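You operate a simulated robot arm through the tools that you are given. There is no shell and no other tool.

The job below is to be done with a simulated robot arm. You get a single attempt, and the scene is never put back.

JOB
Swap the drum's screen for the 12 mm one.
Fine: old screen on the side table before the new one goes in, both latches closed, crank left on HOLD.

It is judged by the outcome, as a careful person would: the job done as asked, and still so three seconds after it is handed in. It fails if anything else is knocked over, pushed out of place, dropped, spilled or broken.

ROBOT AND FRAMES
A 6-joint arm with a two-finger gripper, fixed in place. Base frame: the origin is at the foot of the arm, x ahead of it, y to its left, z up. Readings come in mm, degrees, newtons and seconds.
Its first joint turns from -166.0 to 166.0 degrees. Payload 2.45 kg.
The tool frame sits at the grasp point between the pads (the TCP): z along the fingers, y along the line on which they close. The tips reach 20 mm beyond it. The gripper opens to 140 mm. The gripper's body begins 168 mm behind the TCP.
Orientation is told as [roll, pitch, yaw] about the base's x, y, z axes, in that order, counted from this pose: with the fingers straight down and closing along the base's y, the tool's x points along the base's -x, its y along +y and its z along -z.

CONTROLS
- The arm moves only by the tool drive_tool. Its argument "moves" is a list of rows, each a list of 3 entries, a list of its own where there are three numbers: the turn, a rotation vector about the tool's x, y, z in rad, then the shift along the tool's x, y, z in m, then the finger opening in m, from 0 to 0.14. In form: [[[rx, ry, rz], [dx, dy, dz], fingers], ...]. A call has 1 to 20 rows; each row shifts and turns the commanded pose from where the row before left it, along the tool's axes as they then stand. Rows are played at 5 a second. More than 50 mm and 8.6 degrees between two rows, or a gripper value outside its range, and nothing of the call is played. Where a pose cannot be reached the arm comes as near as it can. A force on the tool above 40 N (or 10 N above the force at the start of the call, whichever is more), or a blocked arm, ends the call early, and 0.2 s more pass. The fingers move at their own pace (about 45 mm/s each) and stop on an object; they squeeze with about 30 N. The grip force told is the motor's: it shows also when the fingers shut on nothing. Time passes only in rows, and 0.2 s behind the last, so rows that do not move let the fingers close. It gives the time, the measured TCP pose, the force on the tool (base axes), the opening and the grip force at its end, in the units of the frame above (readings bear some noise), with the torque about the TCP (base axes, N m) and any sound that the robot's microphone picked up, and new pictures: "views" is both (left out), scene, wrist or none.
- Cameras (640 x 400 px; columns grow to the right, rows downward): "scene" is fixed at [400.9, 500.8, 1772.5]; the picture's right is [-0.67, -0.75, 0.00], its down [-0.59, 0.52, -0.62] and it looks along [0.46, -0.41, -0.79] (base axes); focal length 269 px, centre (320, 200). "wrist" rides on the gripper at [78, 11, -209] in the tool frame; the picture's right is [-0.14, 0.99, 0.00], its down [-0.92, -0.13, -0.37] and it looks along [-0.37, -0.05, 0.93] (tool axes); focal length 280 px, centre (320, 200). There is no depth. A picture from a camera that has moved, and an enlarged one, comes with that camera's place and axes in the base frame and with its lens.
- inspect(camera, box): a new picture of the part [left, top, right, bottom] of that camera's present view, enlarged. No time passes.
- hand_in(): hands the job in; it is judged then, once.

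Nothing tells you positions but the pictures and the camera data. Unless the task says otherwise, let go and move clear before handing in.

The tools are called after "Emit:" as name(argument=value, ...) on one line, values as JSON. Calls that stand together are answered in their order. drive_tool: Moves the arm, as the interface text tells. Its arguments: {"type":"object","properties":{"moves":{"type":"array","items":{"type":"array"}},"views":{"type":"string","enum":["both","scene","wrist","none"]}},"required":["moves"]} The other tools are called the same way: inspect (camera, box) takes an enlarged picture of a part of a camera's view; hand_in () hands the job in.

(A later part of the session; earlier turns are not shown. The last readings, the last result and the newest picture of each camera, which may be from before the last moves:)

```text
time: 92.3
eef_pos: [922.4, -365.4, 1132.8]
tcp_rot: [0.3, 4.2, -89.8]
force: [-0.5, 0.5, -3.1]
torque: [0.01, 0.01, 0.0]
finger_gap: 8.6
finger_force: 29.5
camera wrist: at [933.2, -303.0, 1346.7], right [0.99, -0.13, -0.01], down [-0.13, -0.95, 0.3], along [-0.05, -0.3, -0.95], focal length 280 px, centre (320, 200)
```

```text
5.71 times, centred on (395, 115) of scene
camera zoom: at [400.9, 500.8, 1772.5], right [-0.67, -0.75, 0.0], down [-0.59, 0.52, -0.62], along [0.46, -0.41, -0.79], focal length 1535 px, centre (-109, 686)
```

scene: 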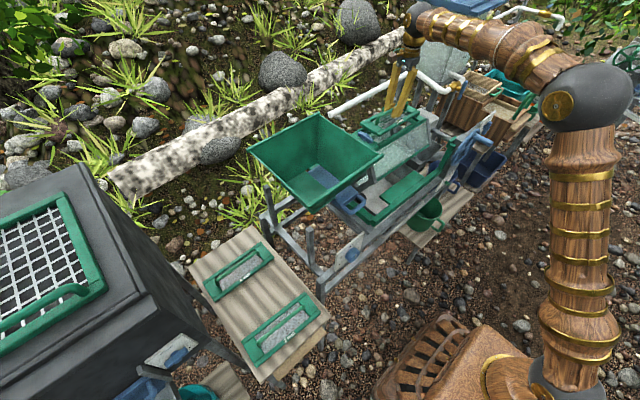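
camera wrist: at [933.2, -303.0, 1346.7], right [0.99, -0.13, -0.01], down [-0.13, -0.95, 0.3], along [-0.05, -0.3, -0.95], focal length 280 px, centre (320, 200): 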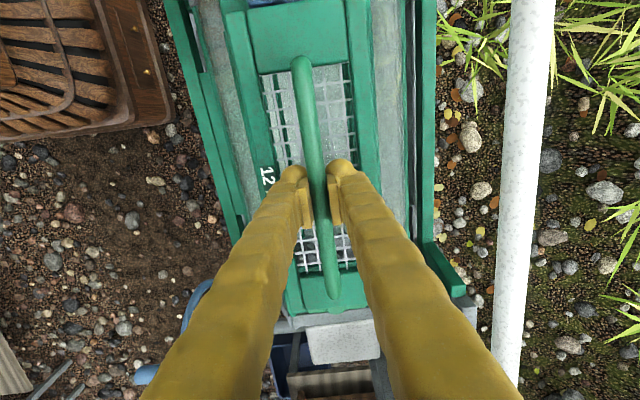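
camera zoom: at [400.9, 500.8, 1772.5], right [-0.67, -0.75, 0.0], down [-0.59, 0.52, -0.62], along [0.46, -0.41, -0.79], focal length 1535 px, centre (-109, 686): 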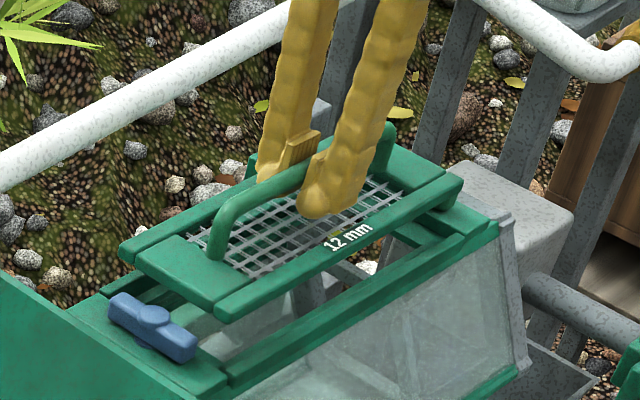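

Emit:
drive_tool(moves=[[[0, 0, 0], [-0.0015, -0.0034, 0], 0.0], [[0, 0, 0], [0, 0, 0.01], 0.0], [[0, 0, 0], [0, 0, 0.01], 0.0], [[0, 0, 0], [0, 0, 0], 0.0], [[0, 0, 0], [0, 0, 0], 0.0]], views="both")

Emit:
inspect(camera="wrist", box=[200, 0, 460, 340])

Emit:
inspect(camera="scene", box=[350, 80, 440, 150])

```text
time: 93.5
eef_pos: [918.3, -367.9, 1114.4]
tcp_rot: [0.2, 4.3, -89.8]
force: [-0.1, -0.3, -3.4]
torque: [0.03, 0.02, 0.01]
finger_gap: 8.6
finger_force: 30.2
camera wrist: at [928.8, -304.4, 1328.2], right [0.99, -0.13, -0.01], down [-0.13, -0.95, 0.3], along [-0.05, -0.3, -0.95], focal length 280 px, centre (320, 200)
```

scene: 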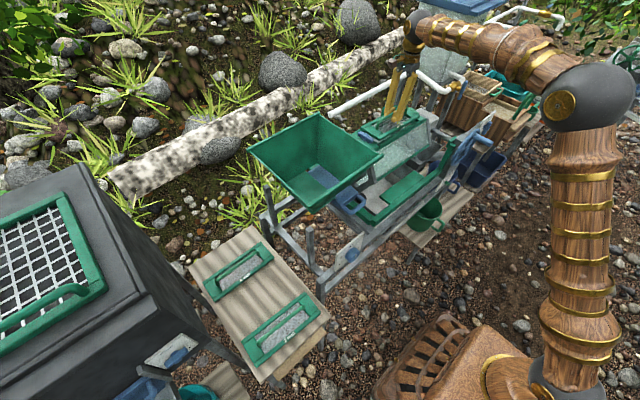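
wrist: 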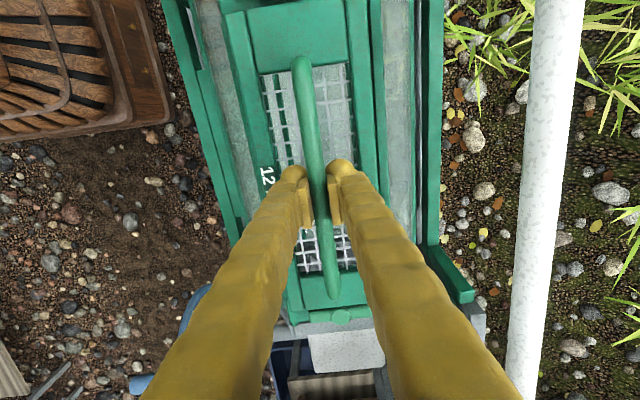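

```text
1.18 times, centred on (330, 170) of wrist
camera zoom: at [928.8, -304.4, 1328.2], right [0.99, -0.13, -0.01], down [-0.13, -0.95, 0.3], along [-0.05, -0.3, -0.95], focal length 330 px, centre (308, 235)
```

zoom: 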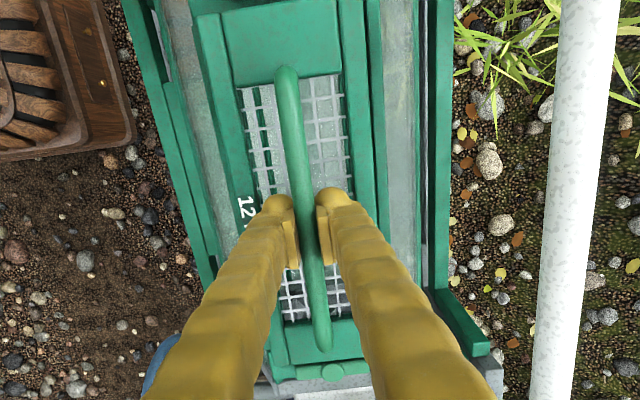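

```text
5.71 times, centred on (395, 115) of scene
camera zoom: at [400.9, 500.8, 1772.5], right [-0.67, -0.75, 0.0], down [-0.59, 0.52, -0.62], along [0.46, -0.41, -0.79], focal length 1535 px, centre (-109, 686)
```

zoom: 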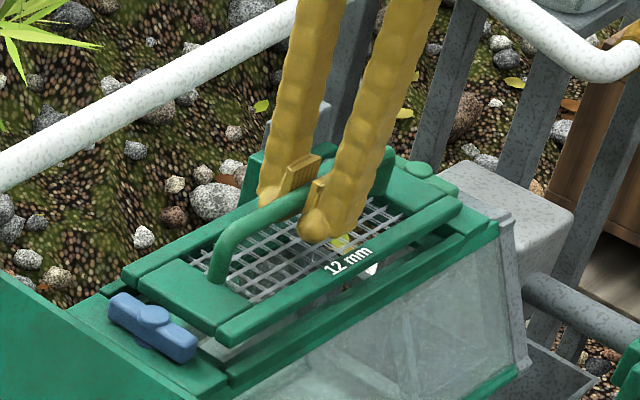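

Emit:
drive_tool(moves=[[[0, 0, 0], [0.0015, 0.0008, 0], 0.0], [[0, 0, 0], [0, 0, 0.005], 0.0], [[0, 0, 0], [0, 0, 0.005], 0.0], [[0, 0, 0], [0, 0, 0], 0.0]], views="scene")

Emit:
inspect(camera="scene", box=[350, 80, 440, 150])

Emit:
inspect(camera="wrist", box=[200, 0, 460, 340])

```text
time: 94.5
eef_pos: [919.9, -365.2, 1104.2]
tcp_rot: [0.2, 4.2, -89.8]
force: [-0.8, -0.4, -2.9]
torque: [0.01, -0.01, -0.02]
finger_gap: 8.6
finger_force: 30.0
```

scene: 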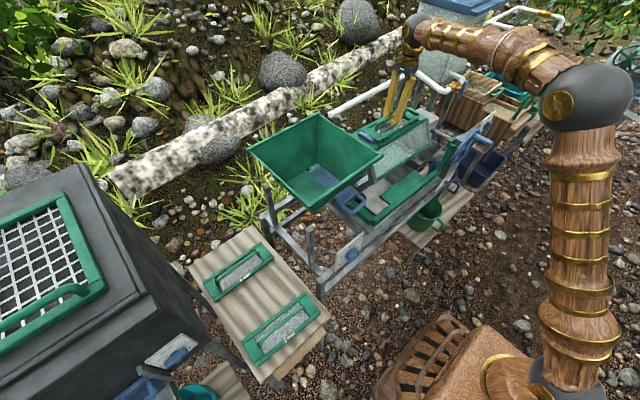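

```text
5.71 times, centred on (395, 115) of scene
camera zoom: at [400.9, 500.8, 1772.5], right [-0.67, -0.75, 0.0], down [-0.59, 0.52, -0.62], along [0.46, -0.41, -0.79], focal length 1535 px, centre (-109, 686)
```

zoom: 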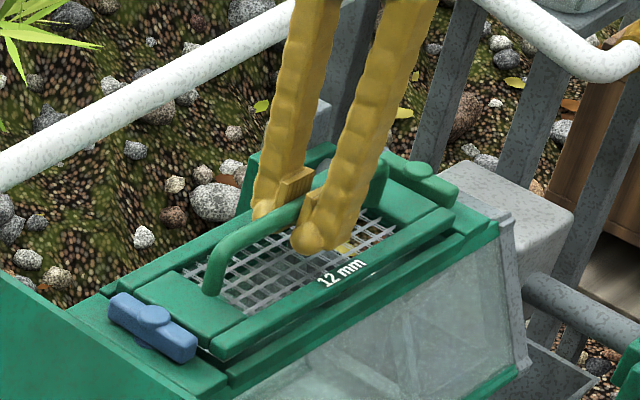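

```text
1.18 times, centred on (330, 170) of wrist
camera zoom: at [930.2, -302.3, 1318.0], right [0.99, -0.13, -0.01], down [-0.13, -0.95, 0.3], along [-0.05, -0.3, -0.95], focal length 330 px, centre (308, 235)
```

zoom: 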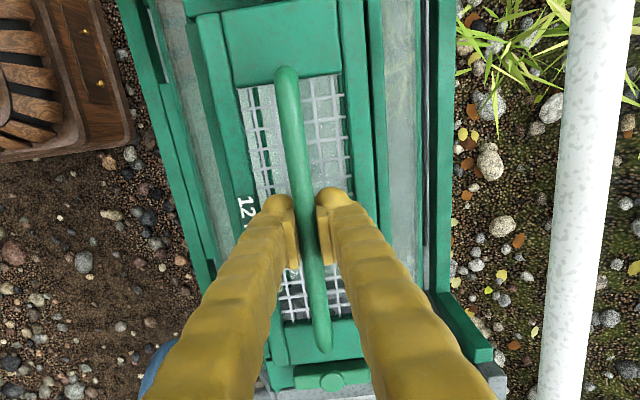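

Emit:
drive_tool(moves=[[[0, 0, 0], [0, 0, 0.004], 0.0], [[0, 0, 0], [0, 0, 0], 0.0]], views="none")

Emit:
drive_tool(moves=[[[0, 0, 0], [0, 0, 0.003], 0.0], [[0, 0, 0], [0, 0, 0], 0.0]], views="wrist")

Emit:
inspect(camera="scene", box=[350, 80, 440, 150])

```text
time: 95.1
eef_pos: [919.7, -365.1, 1100.3]
tcp_rot: [0.3, 4.1, -89.8]
force: [0.5, 0.2, -3.2]
torque: [-0.02, 0.03, 0.02]
finger_gap: 8.4
finger_force: 30.2
```

```text
time: 95.7
eef_pos: [919.4, -365.1, 1097.2]
tcp_rot: [0.3, 4.1, -89.8]
force: [0.8, -0.3, -3.3]
torque: [-0.04, -0.04, 0.01]
finger_gap: 8.7
finger_force: 29.8
camera wrist: at [930.3, -302.0, 1310.8], right [0.99, -0.13, -0.01], down [-0.13, -0.95, 0.3], along [-0.05, -0.3, -0.95], focal length 280 px, centre (320, 200)
```

wrist: 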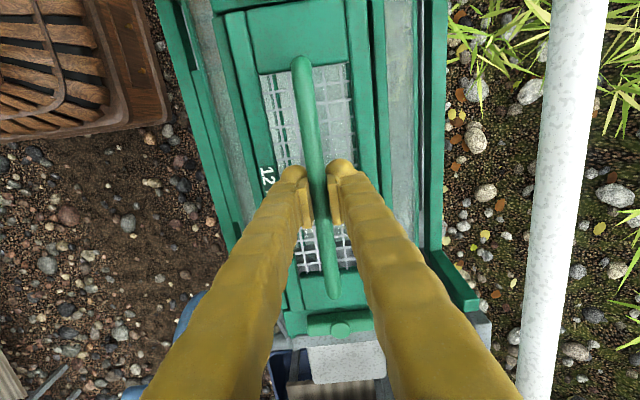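

```text
5.71 times, centred on (395, 115) of scene
camera zoom: at [400.9, 500.8, 1772.5], right [-0.67, -0.75, 0.0], down [-0.59, 0.52, -0.62], along [0.46, -0.41, -0.79], focal length 1535 px, centre (-109, 686)
```

zoom: 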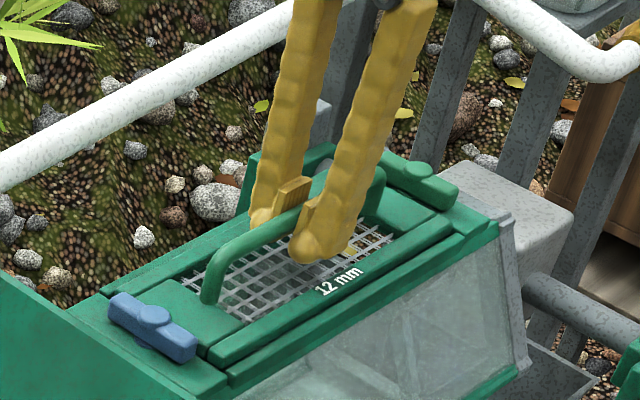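

Going into the recess without contact so far; about 5 mm remain. I'll continue in small steps, watching the force.

Emit:
drive_tool(moves=[[[0, 0, 0], [0, 0, 0.003], 0.0], [[0, 0, 0], [0, 0, 0], 0.0]], views="none")

```text
time: 96.3
eef_pos: [919.1, -364.2, 1095.2]
tcp_rot: [0.2, 4.2, -89.8]
force: [-0.5, -0.2, -3.4]
torque: [0.01, 0.0, -0.02]
finger_gap: 8.7
finger_force: 30.2
```

Emit:
drive_tool(moves=[[[0, 0, 0], [0, 0, 0.0015], 0.0], [[0, 0, 0], [0, 0, 0], 0.0]], views="none")

```text
time: 96.9
eef_pos: [920.1, -363.9, 1091.6]
tcp_rot: [0.2, 4.3, -89.9]
force: [0.1, -0.3, -3.2]
torque: [0.0, -0.02, 0.02]
finger_gap: 8.6
finger_force: 29.8
```

Emit:
drive_tool(moves=[[[0, 0, 0], [0, 0, 0.0012], 0.0], [[0, 0, 0], [0, 0, 0], 0.0]], views="both")

Emit:
inspect(camera="scene", box=[350, 80, 440, 150])

Emit:
inspect(camera="wrist", box=[200, 0, 460, 340])

```text
time: 97.5
eef_pos: [919.3, -365.2, 1091.1]
tcp_rot: [0.2, 4.2, -89.9]
force: [-0.4, 0.1, -3.6]
torque: [0.0, 0.01, 0.02]
finger_gap: 8.5
finger_force: 30.3
camera wrist: at [930.6, -301.9, 1304.8], right [0.99, -0.13, -0.01], down [-0.13, -0.95, 0.3], along [-0.05, -0.3, -0.95], focal length 280 px, centre (320, 200)
```

scene: 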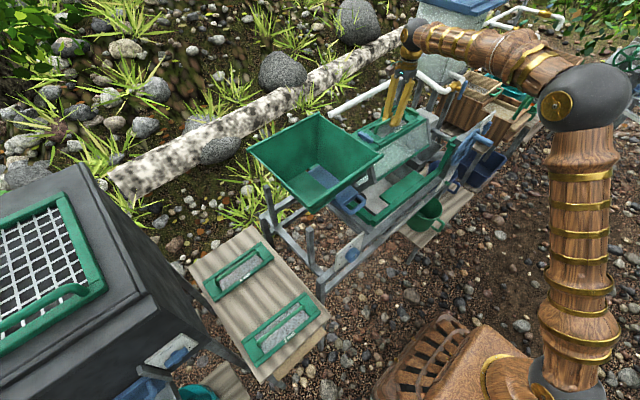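
wrist: 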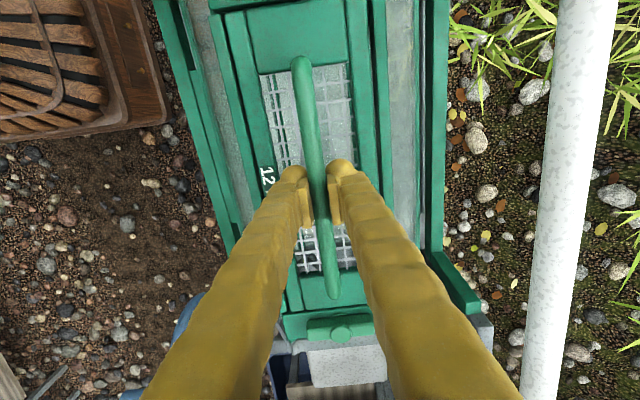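

```text
5.71 times, centred on (395, 115) of scene
camera zoom: at [400.9, 500.8, 1772.5], right [-0.67, -0.75, 0.0], down [-0.59, 0.52, -0.62], along [0.46, -0.41, -0.79], focal length 1535 px, centre (-109, 686)
```

zoom: 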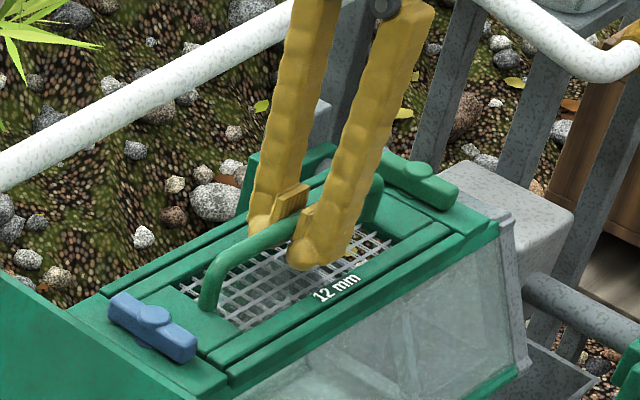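

```text
1.18 times, centred on (330, 170) of wrist
camera zoom: at [930.6, -301.9, 1304.8], right [0.99, -0.13, -0.01], down [-0.13, -0.95, 0.3], along [-0.05, -0.3, -0.95], focal length 330 px, centre (308, 235)
```

zoom: 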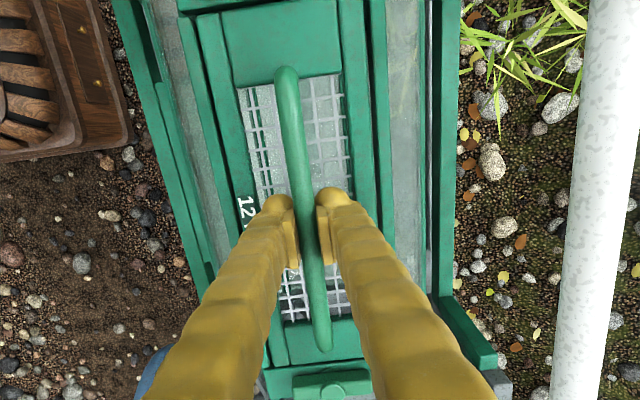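

Emit:
drive_tool(moves=[[[0, 0, 0], [0, 0, 0.0012], 0.0], [[0, 0, 0], [0, 0, 0], 0.0]], views="none")

```text
time: 98.1
eef_pos: [919.2, -363.9, 1090.5]
tcp_rot: [0.4, 4.1, -89.8]
force: [0.8, -0.7, -2.1]
torque: [-0.22, 0.03, 0.1]
finger_gap: 8.5
finger_force: 30.3
```

Emit:
drive_tool(moves=[[[0, 0, 0], [0, 0, 0.001], 0.0], [[0, 0, 0], [0, 0, 0], 0.0]], views="none")

```text
time: 98.7
eef_pos: [918.9, -365.0, 1090.4]
tcp_rot: [0.3, 4.1, -89.8]
force: [-0.5, -1.1, 5.2]
torque: [-0.63, -0.01, 0.01]
finger_gap: 8.5
finger_force: 30.0
```

Emit:
drive_tool(moves=[[[0, 0, 0], [0, 0, 0.001], 0.0], [[0, 0, 0], [0, 0, 0], 0.0]], views="both")

Emit:
inspect(camera="scene", box=[350, 80, 440, 150])

```text
time: 99.3
eef_pos: [919.7, -364.2, 1089.0]
tcp_rot: [0.4, 4.3, -89.6]
force: [0.9, -2.9, 20.8]
torque: [0.03, 0.01, 0.01]
finger_gap: 8.5
finger_force: 30.0
camera wrist: at [930.1, -301.2, 1303.1], right [0.99, -0.13, 0.0], down [-0.13, -0.95, 0.3], along [-0.04, -0.3, -0.95], focal length 280 px, centre (320, 200)
```

scene: 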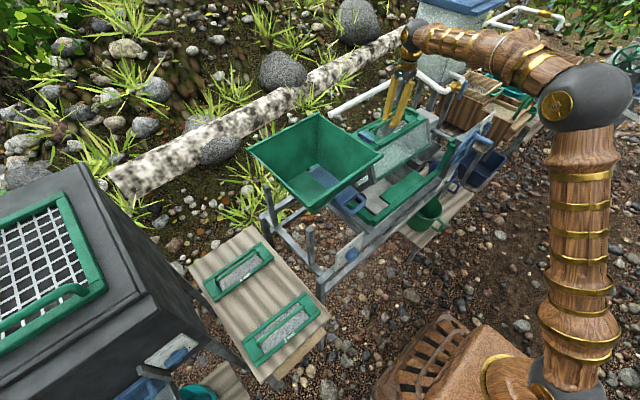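
wrist: 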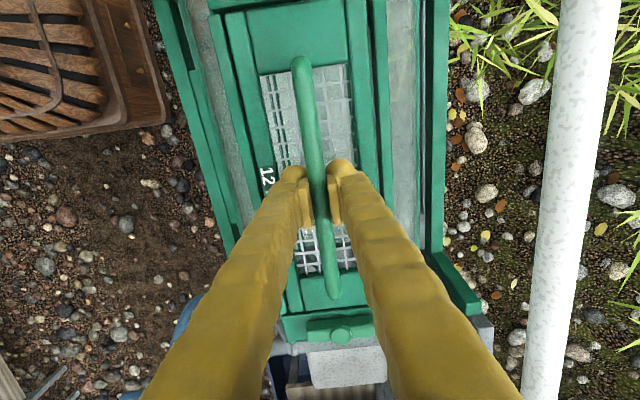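

```text
5.71 times, centred on (395, 115) of scene
camera zoom: at [400.9, 500.8, 1772.5], right [-0.67, -0.75, 0.0], down [-0.59, 0.52, -0.62], along [0.46, -0.41, -0.79], focal length 1535 px, centre (-109, 686)
```

zoom: 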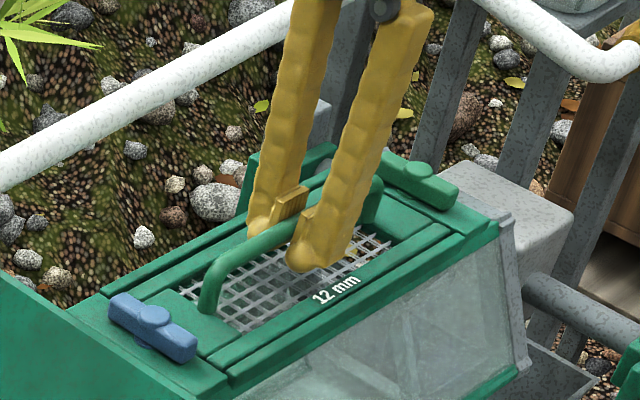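

The 12 mm screen is seated flat (even pressure, no torque). I'll relieve the pressure, release and rise to check.

Emit:
drive_tool(moves=[[[0, 0, 0], [0, 0, -0.0012], 0.0], [[0, 0, 0], [0, 0, 0], 0.015], [[0, 0, 0], [0, 0, 0], 0.03], [[0, 0, 0], [0, 0, 0], 0.04], [[0, 0, 0], [0, 0, 0], 0.04], [[0, 0, 0], [0, 0, -0.015], 0.05], [[0, 0, 0], [0, 0, -0.03], 0.06], [[0, 0, 0], [0, 0, -0.04], 0.06], [[0, 0, 0], [0, 0, -0.045], 0.06], [[0, 0, 0], [0, 0, 0], 0.06]], views="both")

Emit:
inspect(camera="scene", box=[350, 80, 440, 150])

Emit:
inspect(camera="wrist", box=[220, 0, 440, 280])

```text
time: 101.5
eef_pos: [916.9, -374.8, 1220.6]
tcp_rot: [0.3, 4.2, -89.7]
force: [0.0, 0.5, 0.2]
torque: [0.01, 0.01, -0.02]
finger_gap: 59.9
finger_force: 0.0
camera wrist: at [927.7, -311.2, 1433.0], right [0.99, -0.13, -0.01], down [-0.13, -0.95, 0.3], along [-0.05, -0.3, -0.95], focal length 280 px, centre (320, 200)
```

scene: 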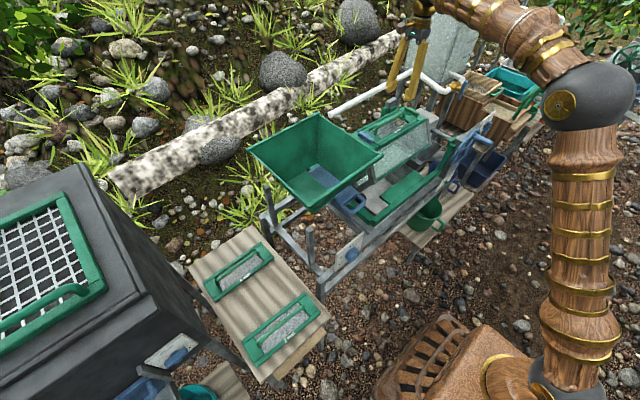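
wrist: 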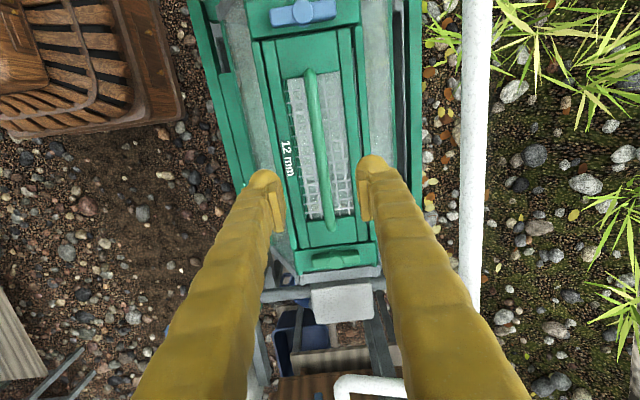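

```text
5.71 times, centred on (395, 115) of scene
camera zoom: at [400.9, 500.8, 1772.5], right [-0.67, -0.75, 0.0], down [-0.59, 0.52, -0.62], along [0.46, -0.41, -0.79], focal length 1535 px, centre (-109, 686)
```

zoom: 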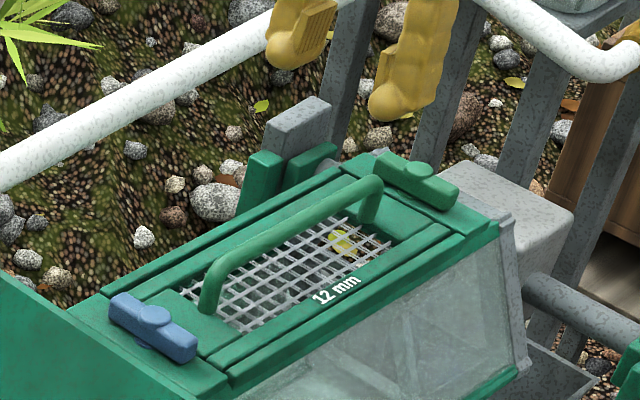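

```text
1.43 times, centred on (330, 140) of wrist
camera zoom: at [927.7, -311.2, 1433.0], right [0.99, -0.13, -0.01], down [-0.13, -0.95, 0.3], along [-0.05, -0.3, -0.95], focal length 401 px, centre (306, 286)
```

zoom: 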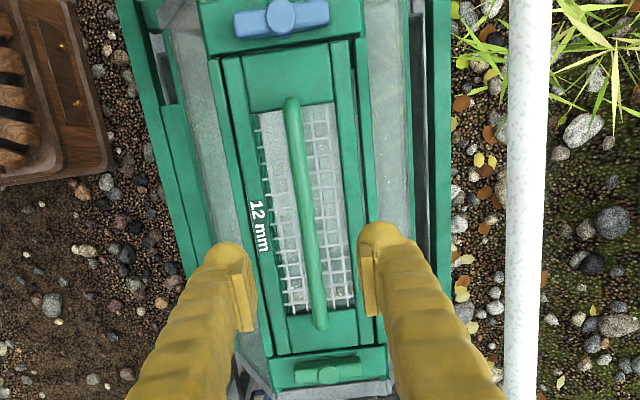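

The 12 mm screen sits flush like the original. Now I'll go to the green latch, gripping it across at yaw -180, to turn it back closed.

Emit:
drive_tool(moves=[[[0, 0, 0], [-0.0395, 0.0004, 0], 0.05], [[0, 0, 0], [-0.0395, 0.0004, 0], 0.05], [[0, 0, 0], [-0.0395, 0.0004, 0], 0.05], [[0, 0, 0], [-0.0395, 0.0004, 0], 0.05], [[0, 0, 0.1428], [0, 0, 0], 0.05], [[0, 0, 0.1428], [0, 0, 0], 0.05], [[0, 0, 0.1428], [0, 0, 0], 0.05], [[0, 0, 0.1428], [0, 0, 0], 0.05], [[0, 0, 0.1428], [0, 0, 0], 0.05], [[0, 0, 0.1428], [0, 0, 0], 0.05], [[0, 0, 0.1428], [0, 0, 0], 0.05], [[0, 0, 0.1428], [0, 0, 0], 0.05], [[0, 0, 0.1428], [0, 0, 0], 0.05], [[0, 0, 0.1428], [0, 0, 0], 0.05], [[0, 0, 0.1428], [0, 0, 0], 0.05], [[0, 0, 0], [0, 0, 0], 0.05]], views="wrist")

Emit:
inspect(camera="wrist", box=[220, 60, 420, 240])

```text
time: 104.9
eef_pos: [922.0, -532.6, 1209.1]
tcp_rot: [-4.3, 0.3, -179.8]
force: [0.0, -0.4, -0.2]
torque: [0.02, 0.03, -0.02]
finger_gap: 49.8
finger_force: 0.0
camera wrist: at [1000.2, -557.5, 1415.4], right [-0.13, -0.99, -0.07], down [-0.92, 0.1, 0.37], along [-0.36, 0.12, -0.92], focal length 280 px, centre (320, 200)
```

wrist: 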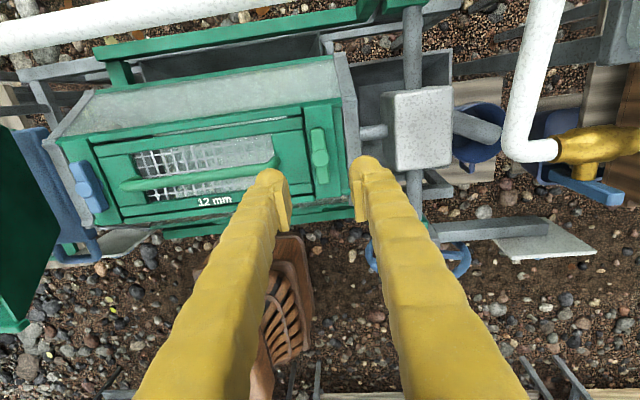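

```text
2.22 times, centred on (320, 150) of wrist
camera zoom: at [1000.2, -557.5, 1415.4], right [-0.13, -0.99, -0.07], down [-0.92, 0.1, 0.37], along [-0.36, 0.12, -0.92], focal length 623 px, centre (320, 311)
```

zoom: 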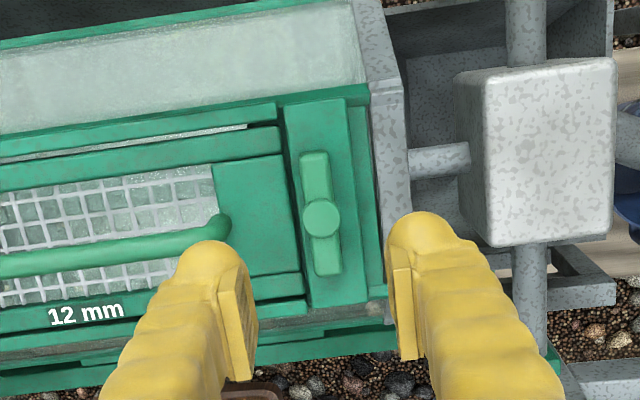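

Emit:
drive_tool(moves=[[[0, 0, 0], [-0.0035, 0, 0.04], 0.05], [[0, 0, 0], [0, 0, 0.04], 0.05], [[0, 0, 0], [0, 0, 0.04], 0.045], [[0, 0, 0], [0, 0, 0], 0.045], [[0, 0, 0], [0, 0, 0], 0.045]], views="wrist")

Emit:
inspect(camera="wrist", box=[260, 140, 380, 230])

```text
time: 106.1
eef_pos: [918.4, -523.6, 1087.2]
tcp_rot: [-4.2, 0.3, -179.8]
force: [-0.1, 0.5, -0.3]
torque: [0.0, 0.02, 0.02]
finger_gap: 44.7
finger_force: 0.1
camera wrist: at [997.3, -549.0, 1294.9], right [-0.13, -0.99, -0.07], down [-0.92, 0.1, 0.37], along [-0.36, 0.12, -0.93], focal length 280 px, centre (320, 200)
```

wrist: 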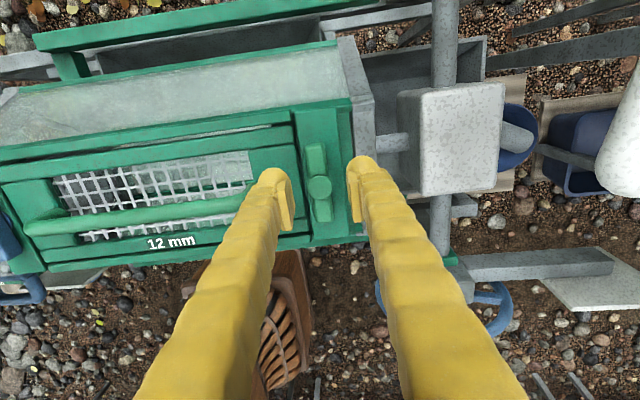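

```text
4.44 times, centred on (320, 185) of wrist
camera zoom: at [997.3, -549.0, 1294.9], right [-0.13, -0.99, -0.07], down [-0.92, 0.1, 0.37], along [-0.36, 0.12, -0.93], focal length 1246 px, centre (320, 267)
```

zoom: 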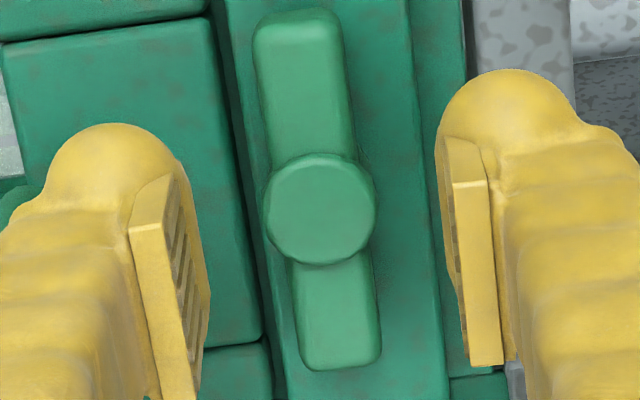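

Emit:
drive_tool(moves=[[[0, 0, 0], [0, 0, 0.007], 0.045], [[0, 0, 0], [0, 0, 0.007], 0.045], [[0, 0, 0], [0, 0, 0], 0.03], [[0, 0, 0], [0, 0, 0], 0.015], [[0, 0, 0], [0, 0, 0], 0.005], [[0, 0, 0], [0, 0, 0], 0.005]], views="wrist")

Emit:
inspect(camera="wrist", box=[260, 140, 380, 230])

```text
time: 107.5
eef_pos: [917.3, -522.8, 1073.7]
tcp_rot: [-4.2, 0.2, -179.8]
force: [2.1, -13.8, -2.6]
torque: [-0.12, -0.24, -0.04]
finger_gap: 16.1
finger_force: 38.8
camera wrist: at [996.5, -547.9, 1281.5], right [-0.13, -0.99, -0.07], down [-0.92, 0.1, 0.37], along [-0.36, 0.12, -0.93], focal length 280 px, centre (320, 200)
```

wrist: 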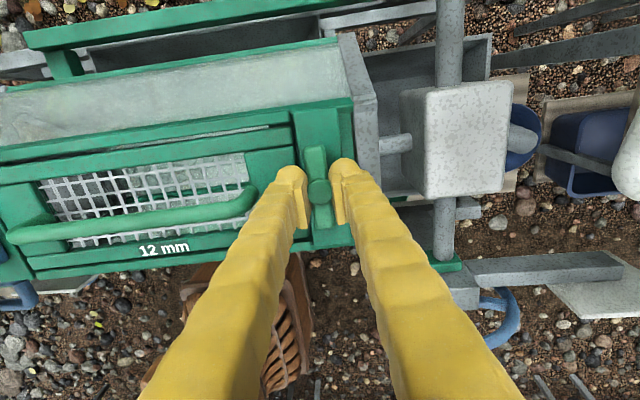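

```text
4.44 times, centred on (320, 185) of wrist
camera zoom: at [996.5, -547.9, 1281.5], right [-0.13, -0.99, -0.07], down [-0.92, 0.1, 0.37], along [-0.36, 0.12, -0.93], focal length 1246 px, centre (320, 267)
```

zoom: 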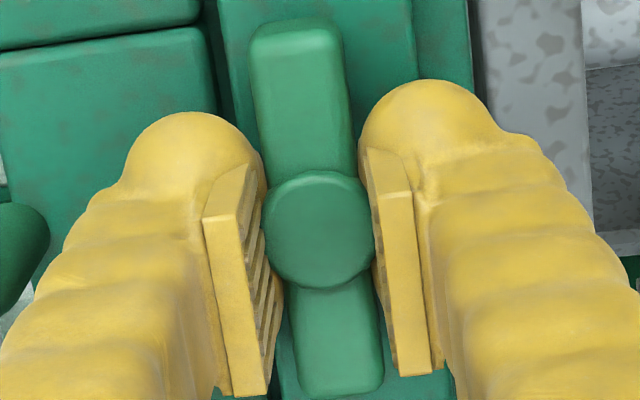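

Emit:
drive_tool(moves=[[[0, 0, 0], [0, 0.0012, 0], 0.005], [[0, 0, -0.13], [0, 0, 0], 0.005], [[0, 0, -0.13], [0, 0, 0], 0.005], [[0, 0, -0.13], [0, 0, 0], 0.005], [[0, 0, -0.13], [0, 0, 0], 0.005], [[0, 0, 0], [0, 0, 0], 0.005]], views="none")

```text
time: 108.9
eef_pos: [918.0, -523.2, 1073.8]
tcp_rot: [-3.5, 2.4, -149.9]
force: [2.4, -5.5, 4.5]
torque: [-0.05, -0.09, -0.04]
finger_gap: 16.2
finger_force: 41.7
```

Emit:
drive_tool(moves=[[[0, 0, -0.13], [0, 0, 0], 0.005], [[0, 0, -0.13], [0, 0, 0], 0.005], [[0, 0, -0.13], [0, 0, 0], 0.005], [[0, 0, -0.13], [0, 0, 0], 0.005], [[0, 0, 0], [0, 0, 0], 0.005]], views="wrist")

```text
time: 110.1
eef_pos: [916.9, -523.5, 1074.5]
tcp_rot: [-2.0, 3.7, -120.2]
force: [3.1, -16.9, 6.9]
torque: [0.2, -0.32, -0.04]
finger_gap: 15.7
finger_force: 41.9
camera wrist: at [966.2, -476.8, 1286.5], right [0.79, -0.61, -0.04], down [-0.57, -0.76, 0.31], along [-0.22, -0.22, -0.95], focal length 280 px, centre (320, 200)
```

wrist: 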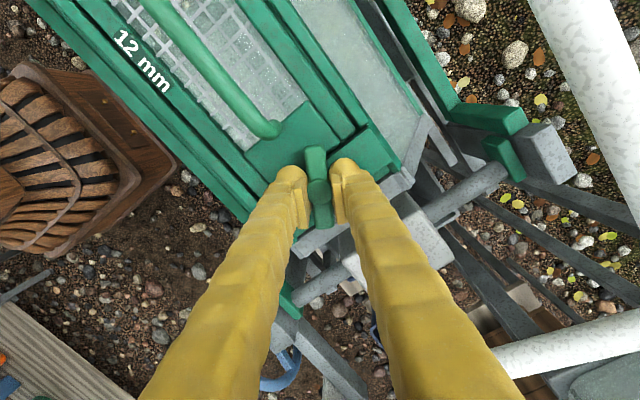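

Emit:
drive_tool(moves=[[[0, 0, 0], [-0.0011, 0.001, 0], 0.005], [[0, 0, -0.13], [0, 0, 0], 0.005], [[0, 0, -0.13], [0, 0, 0], 0.005], [[0, 0, -0.13], [0, 0, 0], 0.005], [[0, 0, -0.13], [0, 0, 0], 0.005], [[0, 0, -0.03], [0, 0, 0], 0.005], [[0, 0, 0], [0, 0, 0], 0.005]], views="wrist")

Emit:
inspect(camera="wrist", box=[240, 100, 400, 240])

```text
time: 111.7
eef_pos: [917.7, -523.9, 1073.9]
tcp_rot: [0.3, 4.2, -88.5]
force: [2.1, 17.6, 12.2]
torque: [0.38, -0.03, -0.68]
finger_gap: 15.9
finger_force: 42.5
camera wrist: at [927.7, -461.1, 1287.5], right [0.99, -0.11, 0.0], down [-0.11, -0.95, 0.3], along [-0.04, -0.3, -0.95], focal length 280 px, centre (320, 200)
```

wrist: 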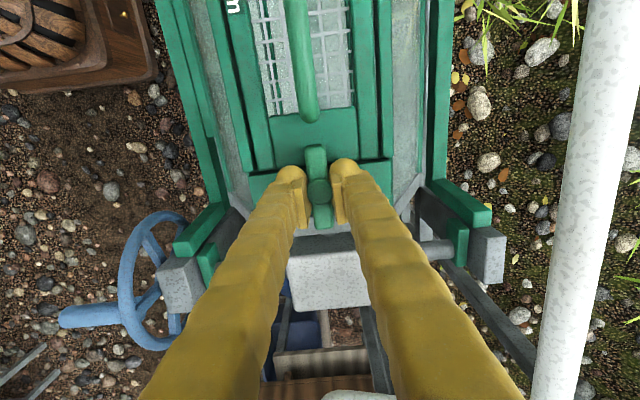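

```text
2.86 times, centred on (320, 170) of wrist
camera zoom: at [927.7, -461.1, 1287.5], right [0.99, -0.11, 0.0], down [-0.11, -0.95, 0.3], along [-0.04, -0.3, -0.95], focal length 801 px, centre (320, 286)
```

zoom: 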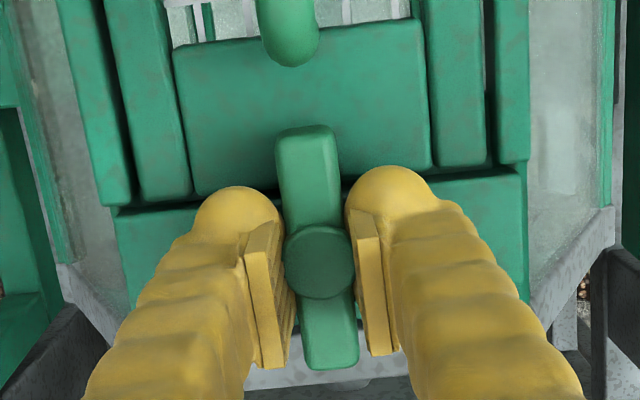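

Emit:
drive_tool(moves=[[[0, 0, 0], [0.0014, 0, -0.001], 0.005], [[0, 0, 0], [0, 0, 0], 0.03], [[0, 0, 0], [0, 0, 0], 0.045], [[0, 0, 0], [0, 0, 0], 0.045], [[0, 0, 0], [0, 0, -0.02], 0.045], [[0, 0, 0], [0, 0, -0.04], 0.05], [[0, 0, 0], [0, 0, -0.045], 0.05], [[0, 0, 0], [0, 0, -0.045], 0.05], [[0, 0, 0], [0, 0, 0], 0.05]], views="wrist")

Emit:
inspect(camera="wrist", box=[220, 0, 440, 260])

```text
time: 113.7
eef_pos: [917.3, -535.4, 1225.5]
tcp_rot: [0.2, 4.2, -88.6]
force: [0.5, -0.3, 0.1]
torque: [-0.02, 0.02, 0.0]
finger_gap: 49.9
finger_force: 0.0
camera wrist: at [927.0, -472.1, 1439.1], right [0.99, -0.11, 0.0], down [-0.11, -0.95, 0.3], along [-0.04, -0.3, -0.95], focal length 280 px, centre (320, 200)
```

wrist: 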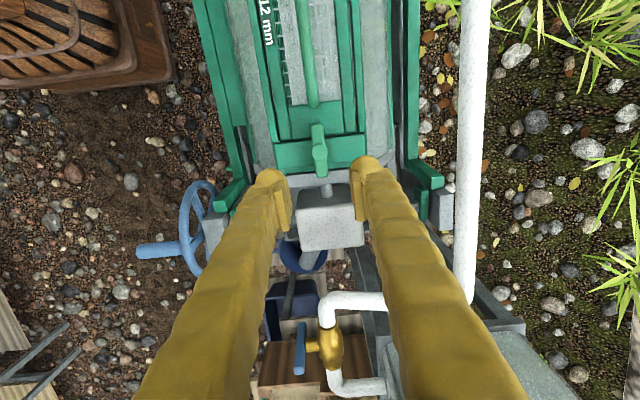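

```text
1.54 times, centred on (330, 130) of wrist
camera zoom: at [927.0, -472.1, 1439.1], right [0.99, -0.11, 0.0], down [-0.11, -0.95, 0.3], along [-0.04, -0.3, -0.95], focal length 431 px, centre (305, 308)
```

zoom: 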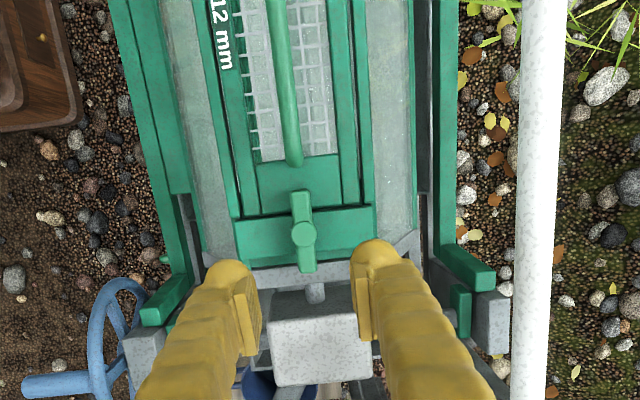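

The green latch is closed over the screen again. Now the blue latch: I'll move there and turn the gripper to yaw -180.

Emit:
drive_tool(moves=[[[0, 0, 0], [0.0453, 0.0014, 0.003], 0.045], [[0, 0, 0], [0.0453, 0.0014, 0.003], 0.045], [[0, 0, 0], [0.0453, 0.0014, 0.003], 0.045], [[0, 0, 0], [0.0453, 0.0014, 0.003], 0.045], [[0, 0, 0], [0.0453, 0.0014, 0.003], 0.045], [[0, 0, 0], [0.0453, 0.0014, 0.003], 0.045], [[0, 0, 0], [0.0453, 0.0014, 0.003], 0.045], [[0, 0, 0.145], [0, 0, 0], 0.045], [[0, 0, 0.145], [0, 0, 0], 0.045], [[0, 0, 0.145], [0, 0, 0], 0.045], [[0, 0, 0.145], [0, 0, 0], 0.045], [[0, 0, 0.145], [0, 0, 0], 0.045], [[0, 0, 0.145], [0, 0, 0], 0.045], [[0, 0, 0.145], [0, 0, 0], 0.045], [[0, 0, 0.145], [0, 0, 0], 0.045], [[0, 0, 0.145], [0, 0, 0], 0.045], [[0, 0, 0.145], [0, 0, 0], 0.045], [[0, 0, 0.145], [0, 0, 0], 0.045], [[0, 0, 0], [0, 0, 0], 0.045]], views="wrist")

Emit:
inspect(camera="wrist", box=[220, 60, 420, 240])

```text
time: 117.7
eef_pos: [919.9, -215.4, 1227.1]
tcp_rot: [-4.2, 0.1, 180.0]
force: [-0.3, 0.1, -0.7]
torque: [0.0, 0.01, -0.02]
finger_gap: 45.3
finger_force: 0.0
camera wrist: at [998.3, -242.1, 1434.1], right [-0.14, -0.99, -0.07], down [-0.92, 0.1, 0.37], along [-0.36, 0.12, -0.92], focal length 280 px, centre (320, 200)
```

wrist: 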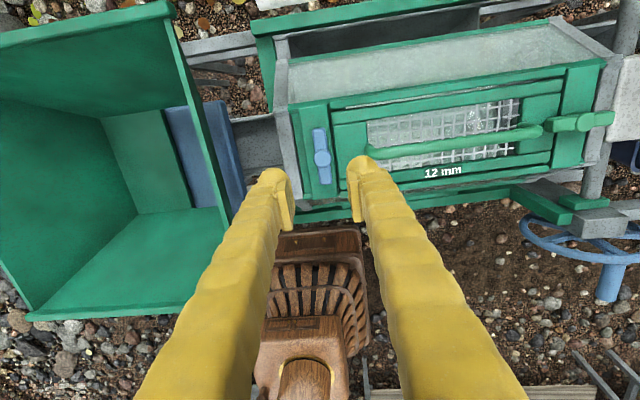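

```text
2.22 times, centred on (320, 150) of wrist
camera zoom: at [998.3, -242.1, 1434.1], right [-0.14, -0.99, -0.07], down [-0.92, 0.1, 0.37], along [-0.36, 0.12, -0.92], focal length 623 px, centre (320, 311)
```

zoom: 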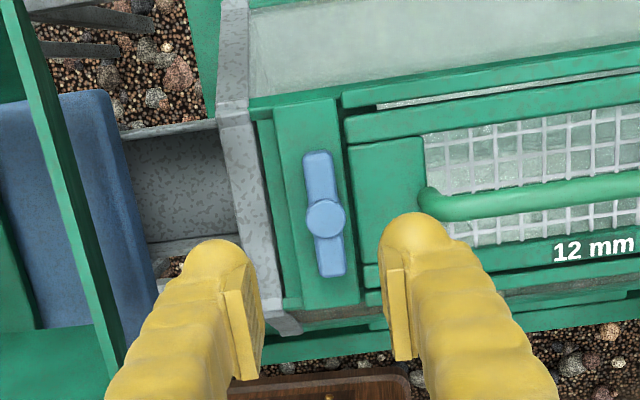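

Emit:
drive_tool(moves=[[[0, 0, 0], [-0.0015, 0.0028, 0.035], 0.036], [[0, 0, 0], [0, 0, 0.04], 0.036], [[0, 0, 0], [0, 0, 0.038], 0.036], [[0, 0, 0], [0, 0, 0], 0.036], [[0, 0, 0], [0, 0, 0], 0.036]], views="wrist")

Emit:
inspect(camera="wrist", box=[260, 140, 380, 230])

```text
time: 118.9
eef_pos: [919.5, -211.0, 1111.7]
tcp_rot: [-4.3, 0.2, 179.9]
force: [0.7, 0.0, 0.6]
torque: [-0.01, 0.01, 0.01]
finger_gap: 36.2
finger_force: 0.0
camera wrist: at [997.9, -236.4, 1318.8], right [-0.14, -0.99, -0.07], down [-0.92, 0.1, 0.37], along [-0.36, 0.12, -0.92], focal length 280 px, centre (320, 200)
```

wrist: 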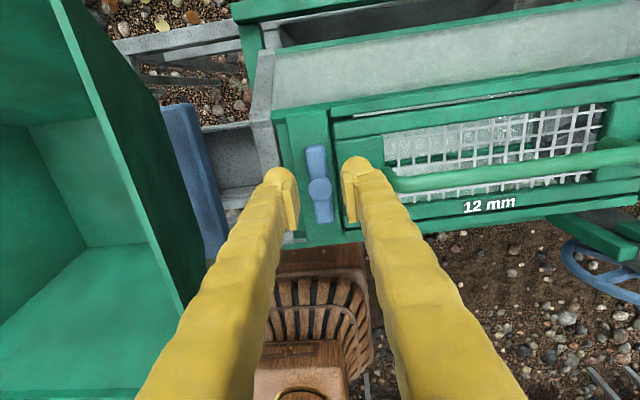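

```text
4.44 times, centred on (320, 185) of wrist
camera zoom: at [997.9, -236.4, 1318.8], right [-0.14, -0.99, -0.07], down [-0.92, 0.1, 0.37], along [-0.36, 0.12, -0.92], focal length 1246 px, centre (320, 267)
```

zoom: 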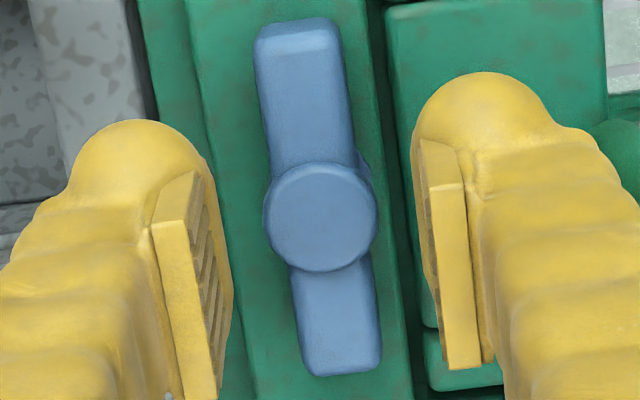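

Emit:
drive_tool(moves=[[[0, 0, 0], [-0.0005, 0, 0.006], 0.036], [[0, 0, 0], [0, 0, 0.006], 0.036], [[0, 0, 0], [0, 0, 0], 0.03], [[0, 0, 0], [0, 0, 0], 0.015], [[0, 0, 0], [0, 0, 0], 0.005], [[0, 0, 0], [0, 0, 0], 0.005]], views="none")

```text
time: 120.3
eef_pos: [919.0, -209.9, 1100.8]
tcp_rot: [-4.3, 0.1, 179.9]
force: [-0.3, -0.8, -0.9]
torque: [0.0, 0.01, 0.0]
finger_gap: 16.0
finger_force: 41.9
```

Gripped cleanly (16 mm). Turning back towards closed in stages.

Emit:
drive_tool(moves=[[[0, 0, -0.13], [0, 0, 0], 0.005], [[0, 0, -0.13], [0, 0, 0], 0.005], [[0, 0, -0.13], [0, 0, 0], 0.005], [[0, 0, -0.13], [0, 0, 0], 0.005], [[0, 0, 0], [0, 0, 0], 0.005]], views="none")

Emit:
drive_tool(moves=[[[0, 0, -0.13], [0, 0, 0], 0.005], [[0, 0, -0.13], [0, 0, 0], 0.005], [[0, 0, -0.13], [0, 0, 0], 0.005], [[0, 0, 0], [0, 0, 0], 0.005]], views="none")

```text
time: 121.5
eef_pos: [918.0, -209.3, 1100.5]
tcp_rot: [-3.6, 2.2, -150.2]
force: [-6.5, 12.4, -20.3]
torque: [-0.25, 0.74, 0.02]
finger_gap: 16.0
finger_force: 42.1
```

```text
time: 122.5
eef_pos: [918.9, -209.5, 1100.9]
tcp_rot: [-2.5, 3.5, -127.9]
force: [-3.2, 18.9, -27.8]
torque: [-0.06, 0.21, 0.0]
finger_gap: 16.1
finger_force: 42.0
```

Emit:
drive_tool(moves=[[[0, 0, 0], [0.001, -0.0012, 0.0018], 0.005], [[0, 0, -0.13], [0, 0, 0], 0.005], [[0, 0, -0.13], [0, 0, 0], 0.005], [[0, 0, 0], [0, 0, 0], 0.005]], views="none")

```text
time: 123.5
eef_pos: [918.2, -208.8, 1100.4]
tcp_rot: [-1.4, 4.0, -113.1]
force: [0.4, -5.1, -4.8]
torque: [-0.2, 0.05, 0.03]
finger_gap: 15.9
finger_force: 41.6
```

Emit:
drive_tool(moves=[[[0, 0, -0.13], [0, 0, 0], 0.005], [[0, 0, -0.13], [0, 0, 0], 0.005], [[0, 0, -0.13], [0, 0, 0], 0.005], [[0, 0, -0.03], [0, 0, 0], 0.005], [[0, 0, 0], [0, 0, 0], 0.005]], views="wrist")

Emit:
inspect(camera="wrist", box=[240, 100, 400, 240])

```text
time: 124.7
eef_pos: [917.7, -208.6, 1101.9]
tcp_rot: [0.3, 4.2, -88.9]
force: [-0.9, -20.0, 0.0]
torque: [-0.14, 0.02, -0.54]
finger_gap: 16.3
finger_force: 41.6
camera wrist: at [928.3, -145.4, 1314.5], right [0.99, -0.12, 0.0], down [-0.11, -0.95, 0.3], along [-0.04, -0.3, -0.95], focal length 280 px, centre (320, 200)
```

wrist: 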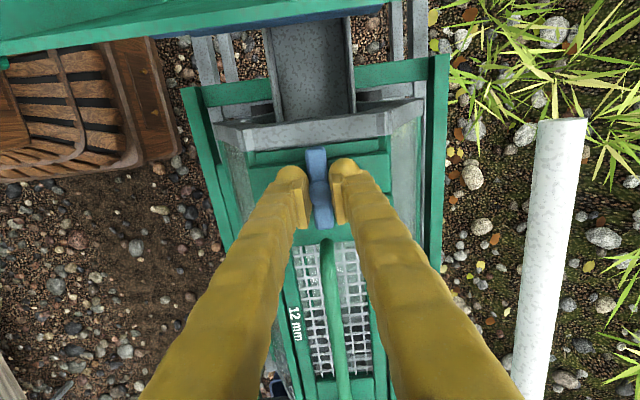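

```text
2.86 times, centred on (320, 170) of wrist
camera zoom: at [928.3, -145.4, 1314.5], right [0.99, -0.12, 0.0], down [-0.11, -0.95, 0.3], along [-0.04, -0.3, -0.95], focal length 801 px, centre (320, 286)
```

zoom: 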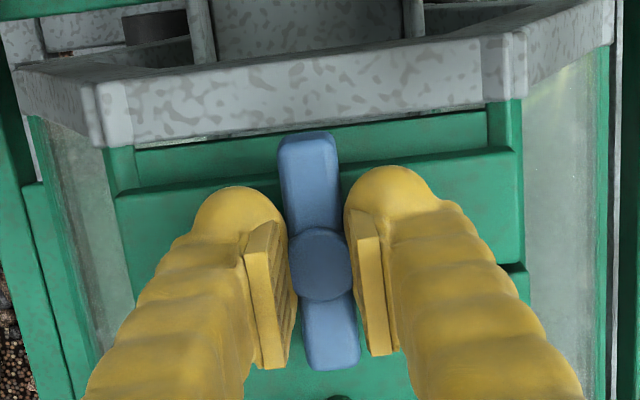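

The blue latch is against its closed stop. Relieving side force, releasing and rising.

Emit:
drive_tool(moves=[[[0, 0, 0], [-0.0017, 0, 0], 0.005], [[0, 0, 0], [0, 0, 0], 0.03], [[0, 0, 0], [0, 0, 0], 0.045], [[0, 0, 0], [0, 0, 0], 0.045], [[0, 0, 0], [0, 0, -0.02], 0.045], [[0, 0, 0], [0, 0, -0.04], 0.05], [[0, 0, 0], [0, 0, -0.045], 0.05], [[0, 0, 0], [0, 0, -0.045], 0.05], [[0, 0, 0], [-0.045, 0, 0], 0.05], [[0, 0, 0], [-0.045, 0, 0], 0.05], [[0, 0, 0], [-0.03, 0, 0], 0.1], [[0, 0, 0], [0, 0, 0], 0.14], [[0, 0, 0], [0, 0, 0], 0.14]], views="both")

Emit:
inspect(camera="scene", box=[350, 80, 440, 150])

Emit:
inspect(camera="wrist", box=[200, 0, 440, 300])

Emit:
inspect(camera="scene", box=[420, 100, 520, 180])

```text
time: 127.5
eef_pos: [920.4, -340.3, 1240.0]
tcp_rot: [0.4, 4.2, -88.9]
force: [-0.3, 0.2, -0.2]
torque: [0.01, 0.03, 0.04]
finger_gap: 119.2
finger_force: 0.0
camera wrist: at [930.6, -277.7, 1453.5], right [0.99, -0.12, 0.0], down [-0.11, -0.95, 0.3], along [-0.04, -0.3, -0.95], focal length 280 px, centre (320, 200)
```

scene: 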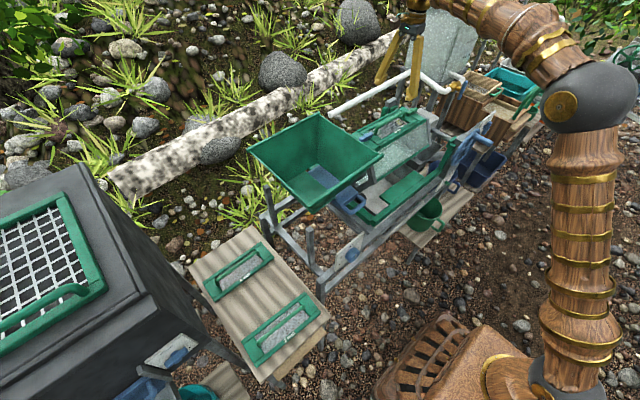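
wrist: 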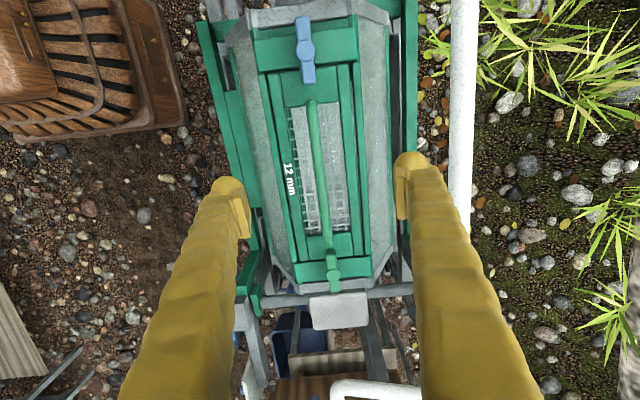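

```text
5.71 times, centred on (395, 115) of scene
camera zoom: at [400.9, 500.8, 1772.5], right [-0.67, -0.75, 0.0], down [-0.59, 0.52, -0.62], along [0.46, -0.41, -0.79], focal length 1535 px, centre (-109, 686)
```

zoom: 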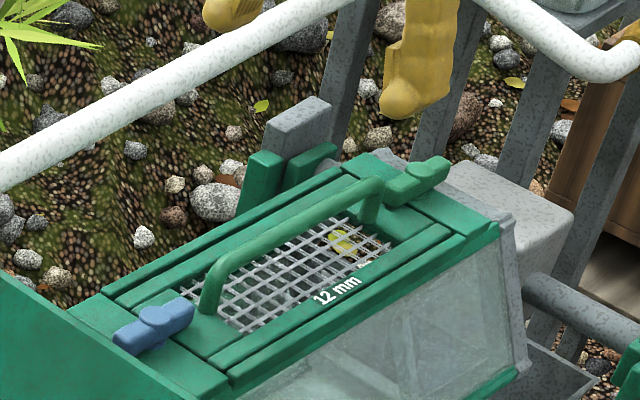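

```text
1.33 times, centred on (320, 150) of wrist
camera zoom: at [930.6, -277.7, 1453.5], right [0.99, -0.12, 0.0], down [-0.11, -0.95, 0.3], along [-0.04, -0.3, -0.95], focal length 374 px, centre (320, 267)
```

zoom: 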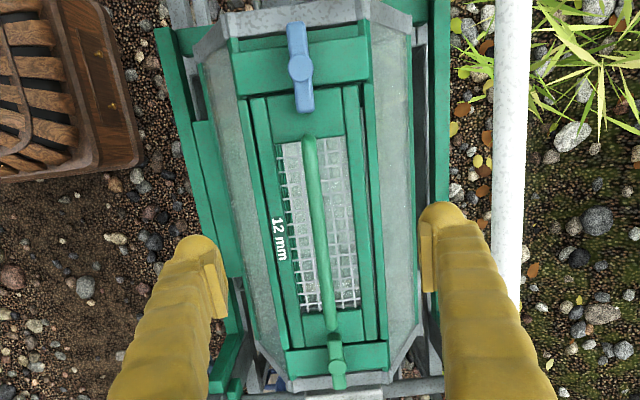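

```text
5.00 times, centred on (470, 140) of scene
camera zoom: at [400.9, 500.8, 1772.5], right [-0.67, -0.75, 0.0], down [-0.59, 0.52, -0.62], along [0.46, -0.41, -0.79], focal length 1343 px, centre (-430, 500)
```

zoom: 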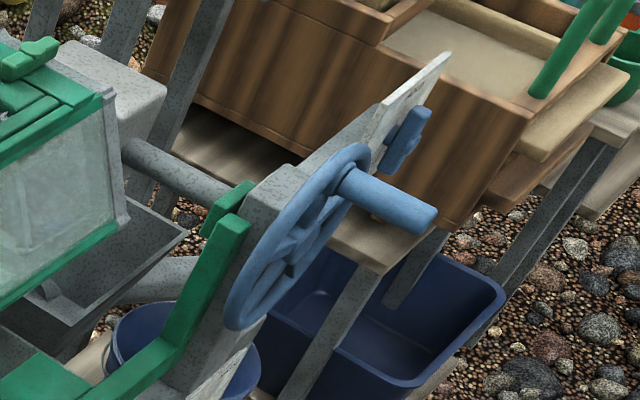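

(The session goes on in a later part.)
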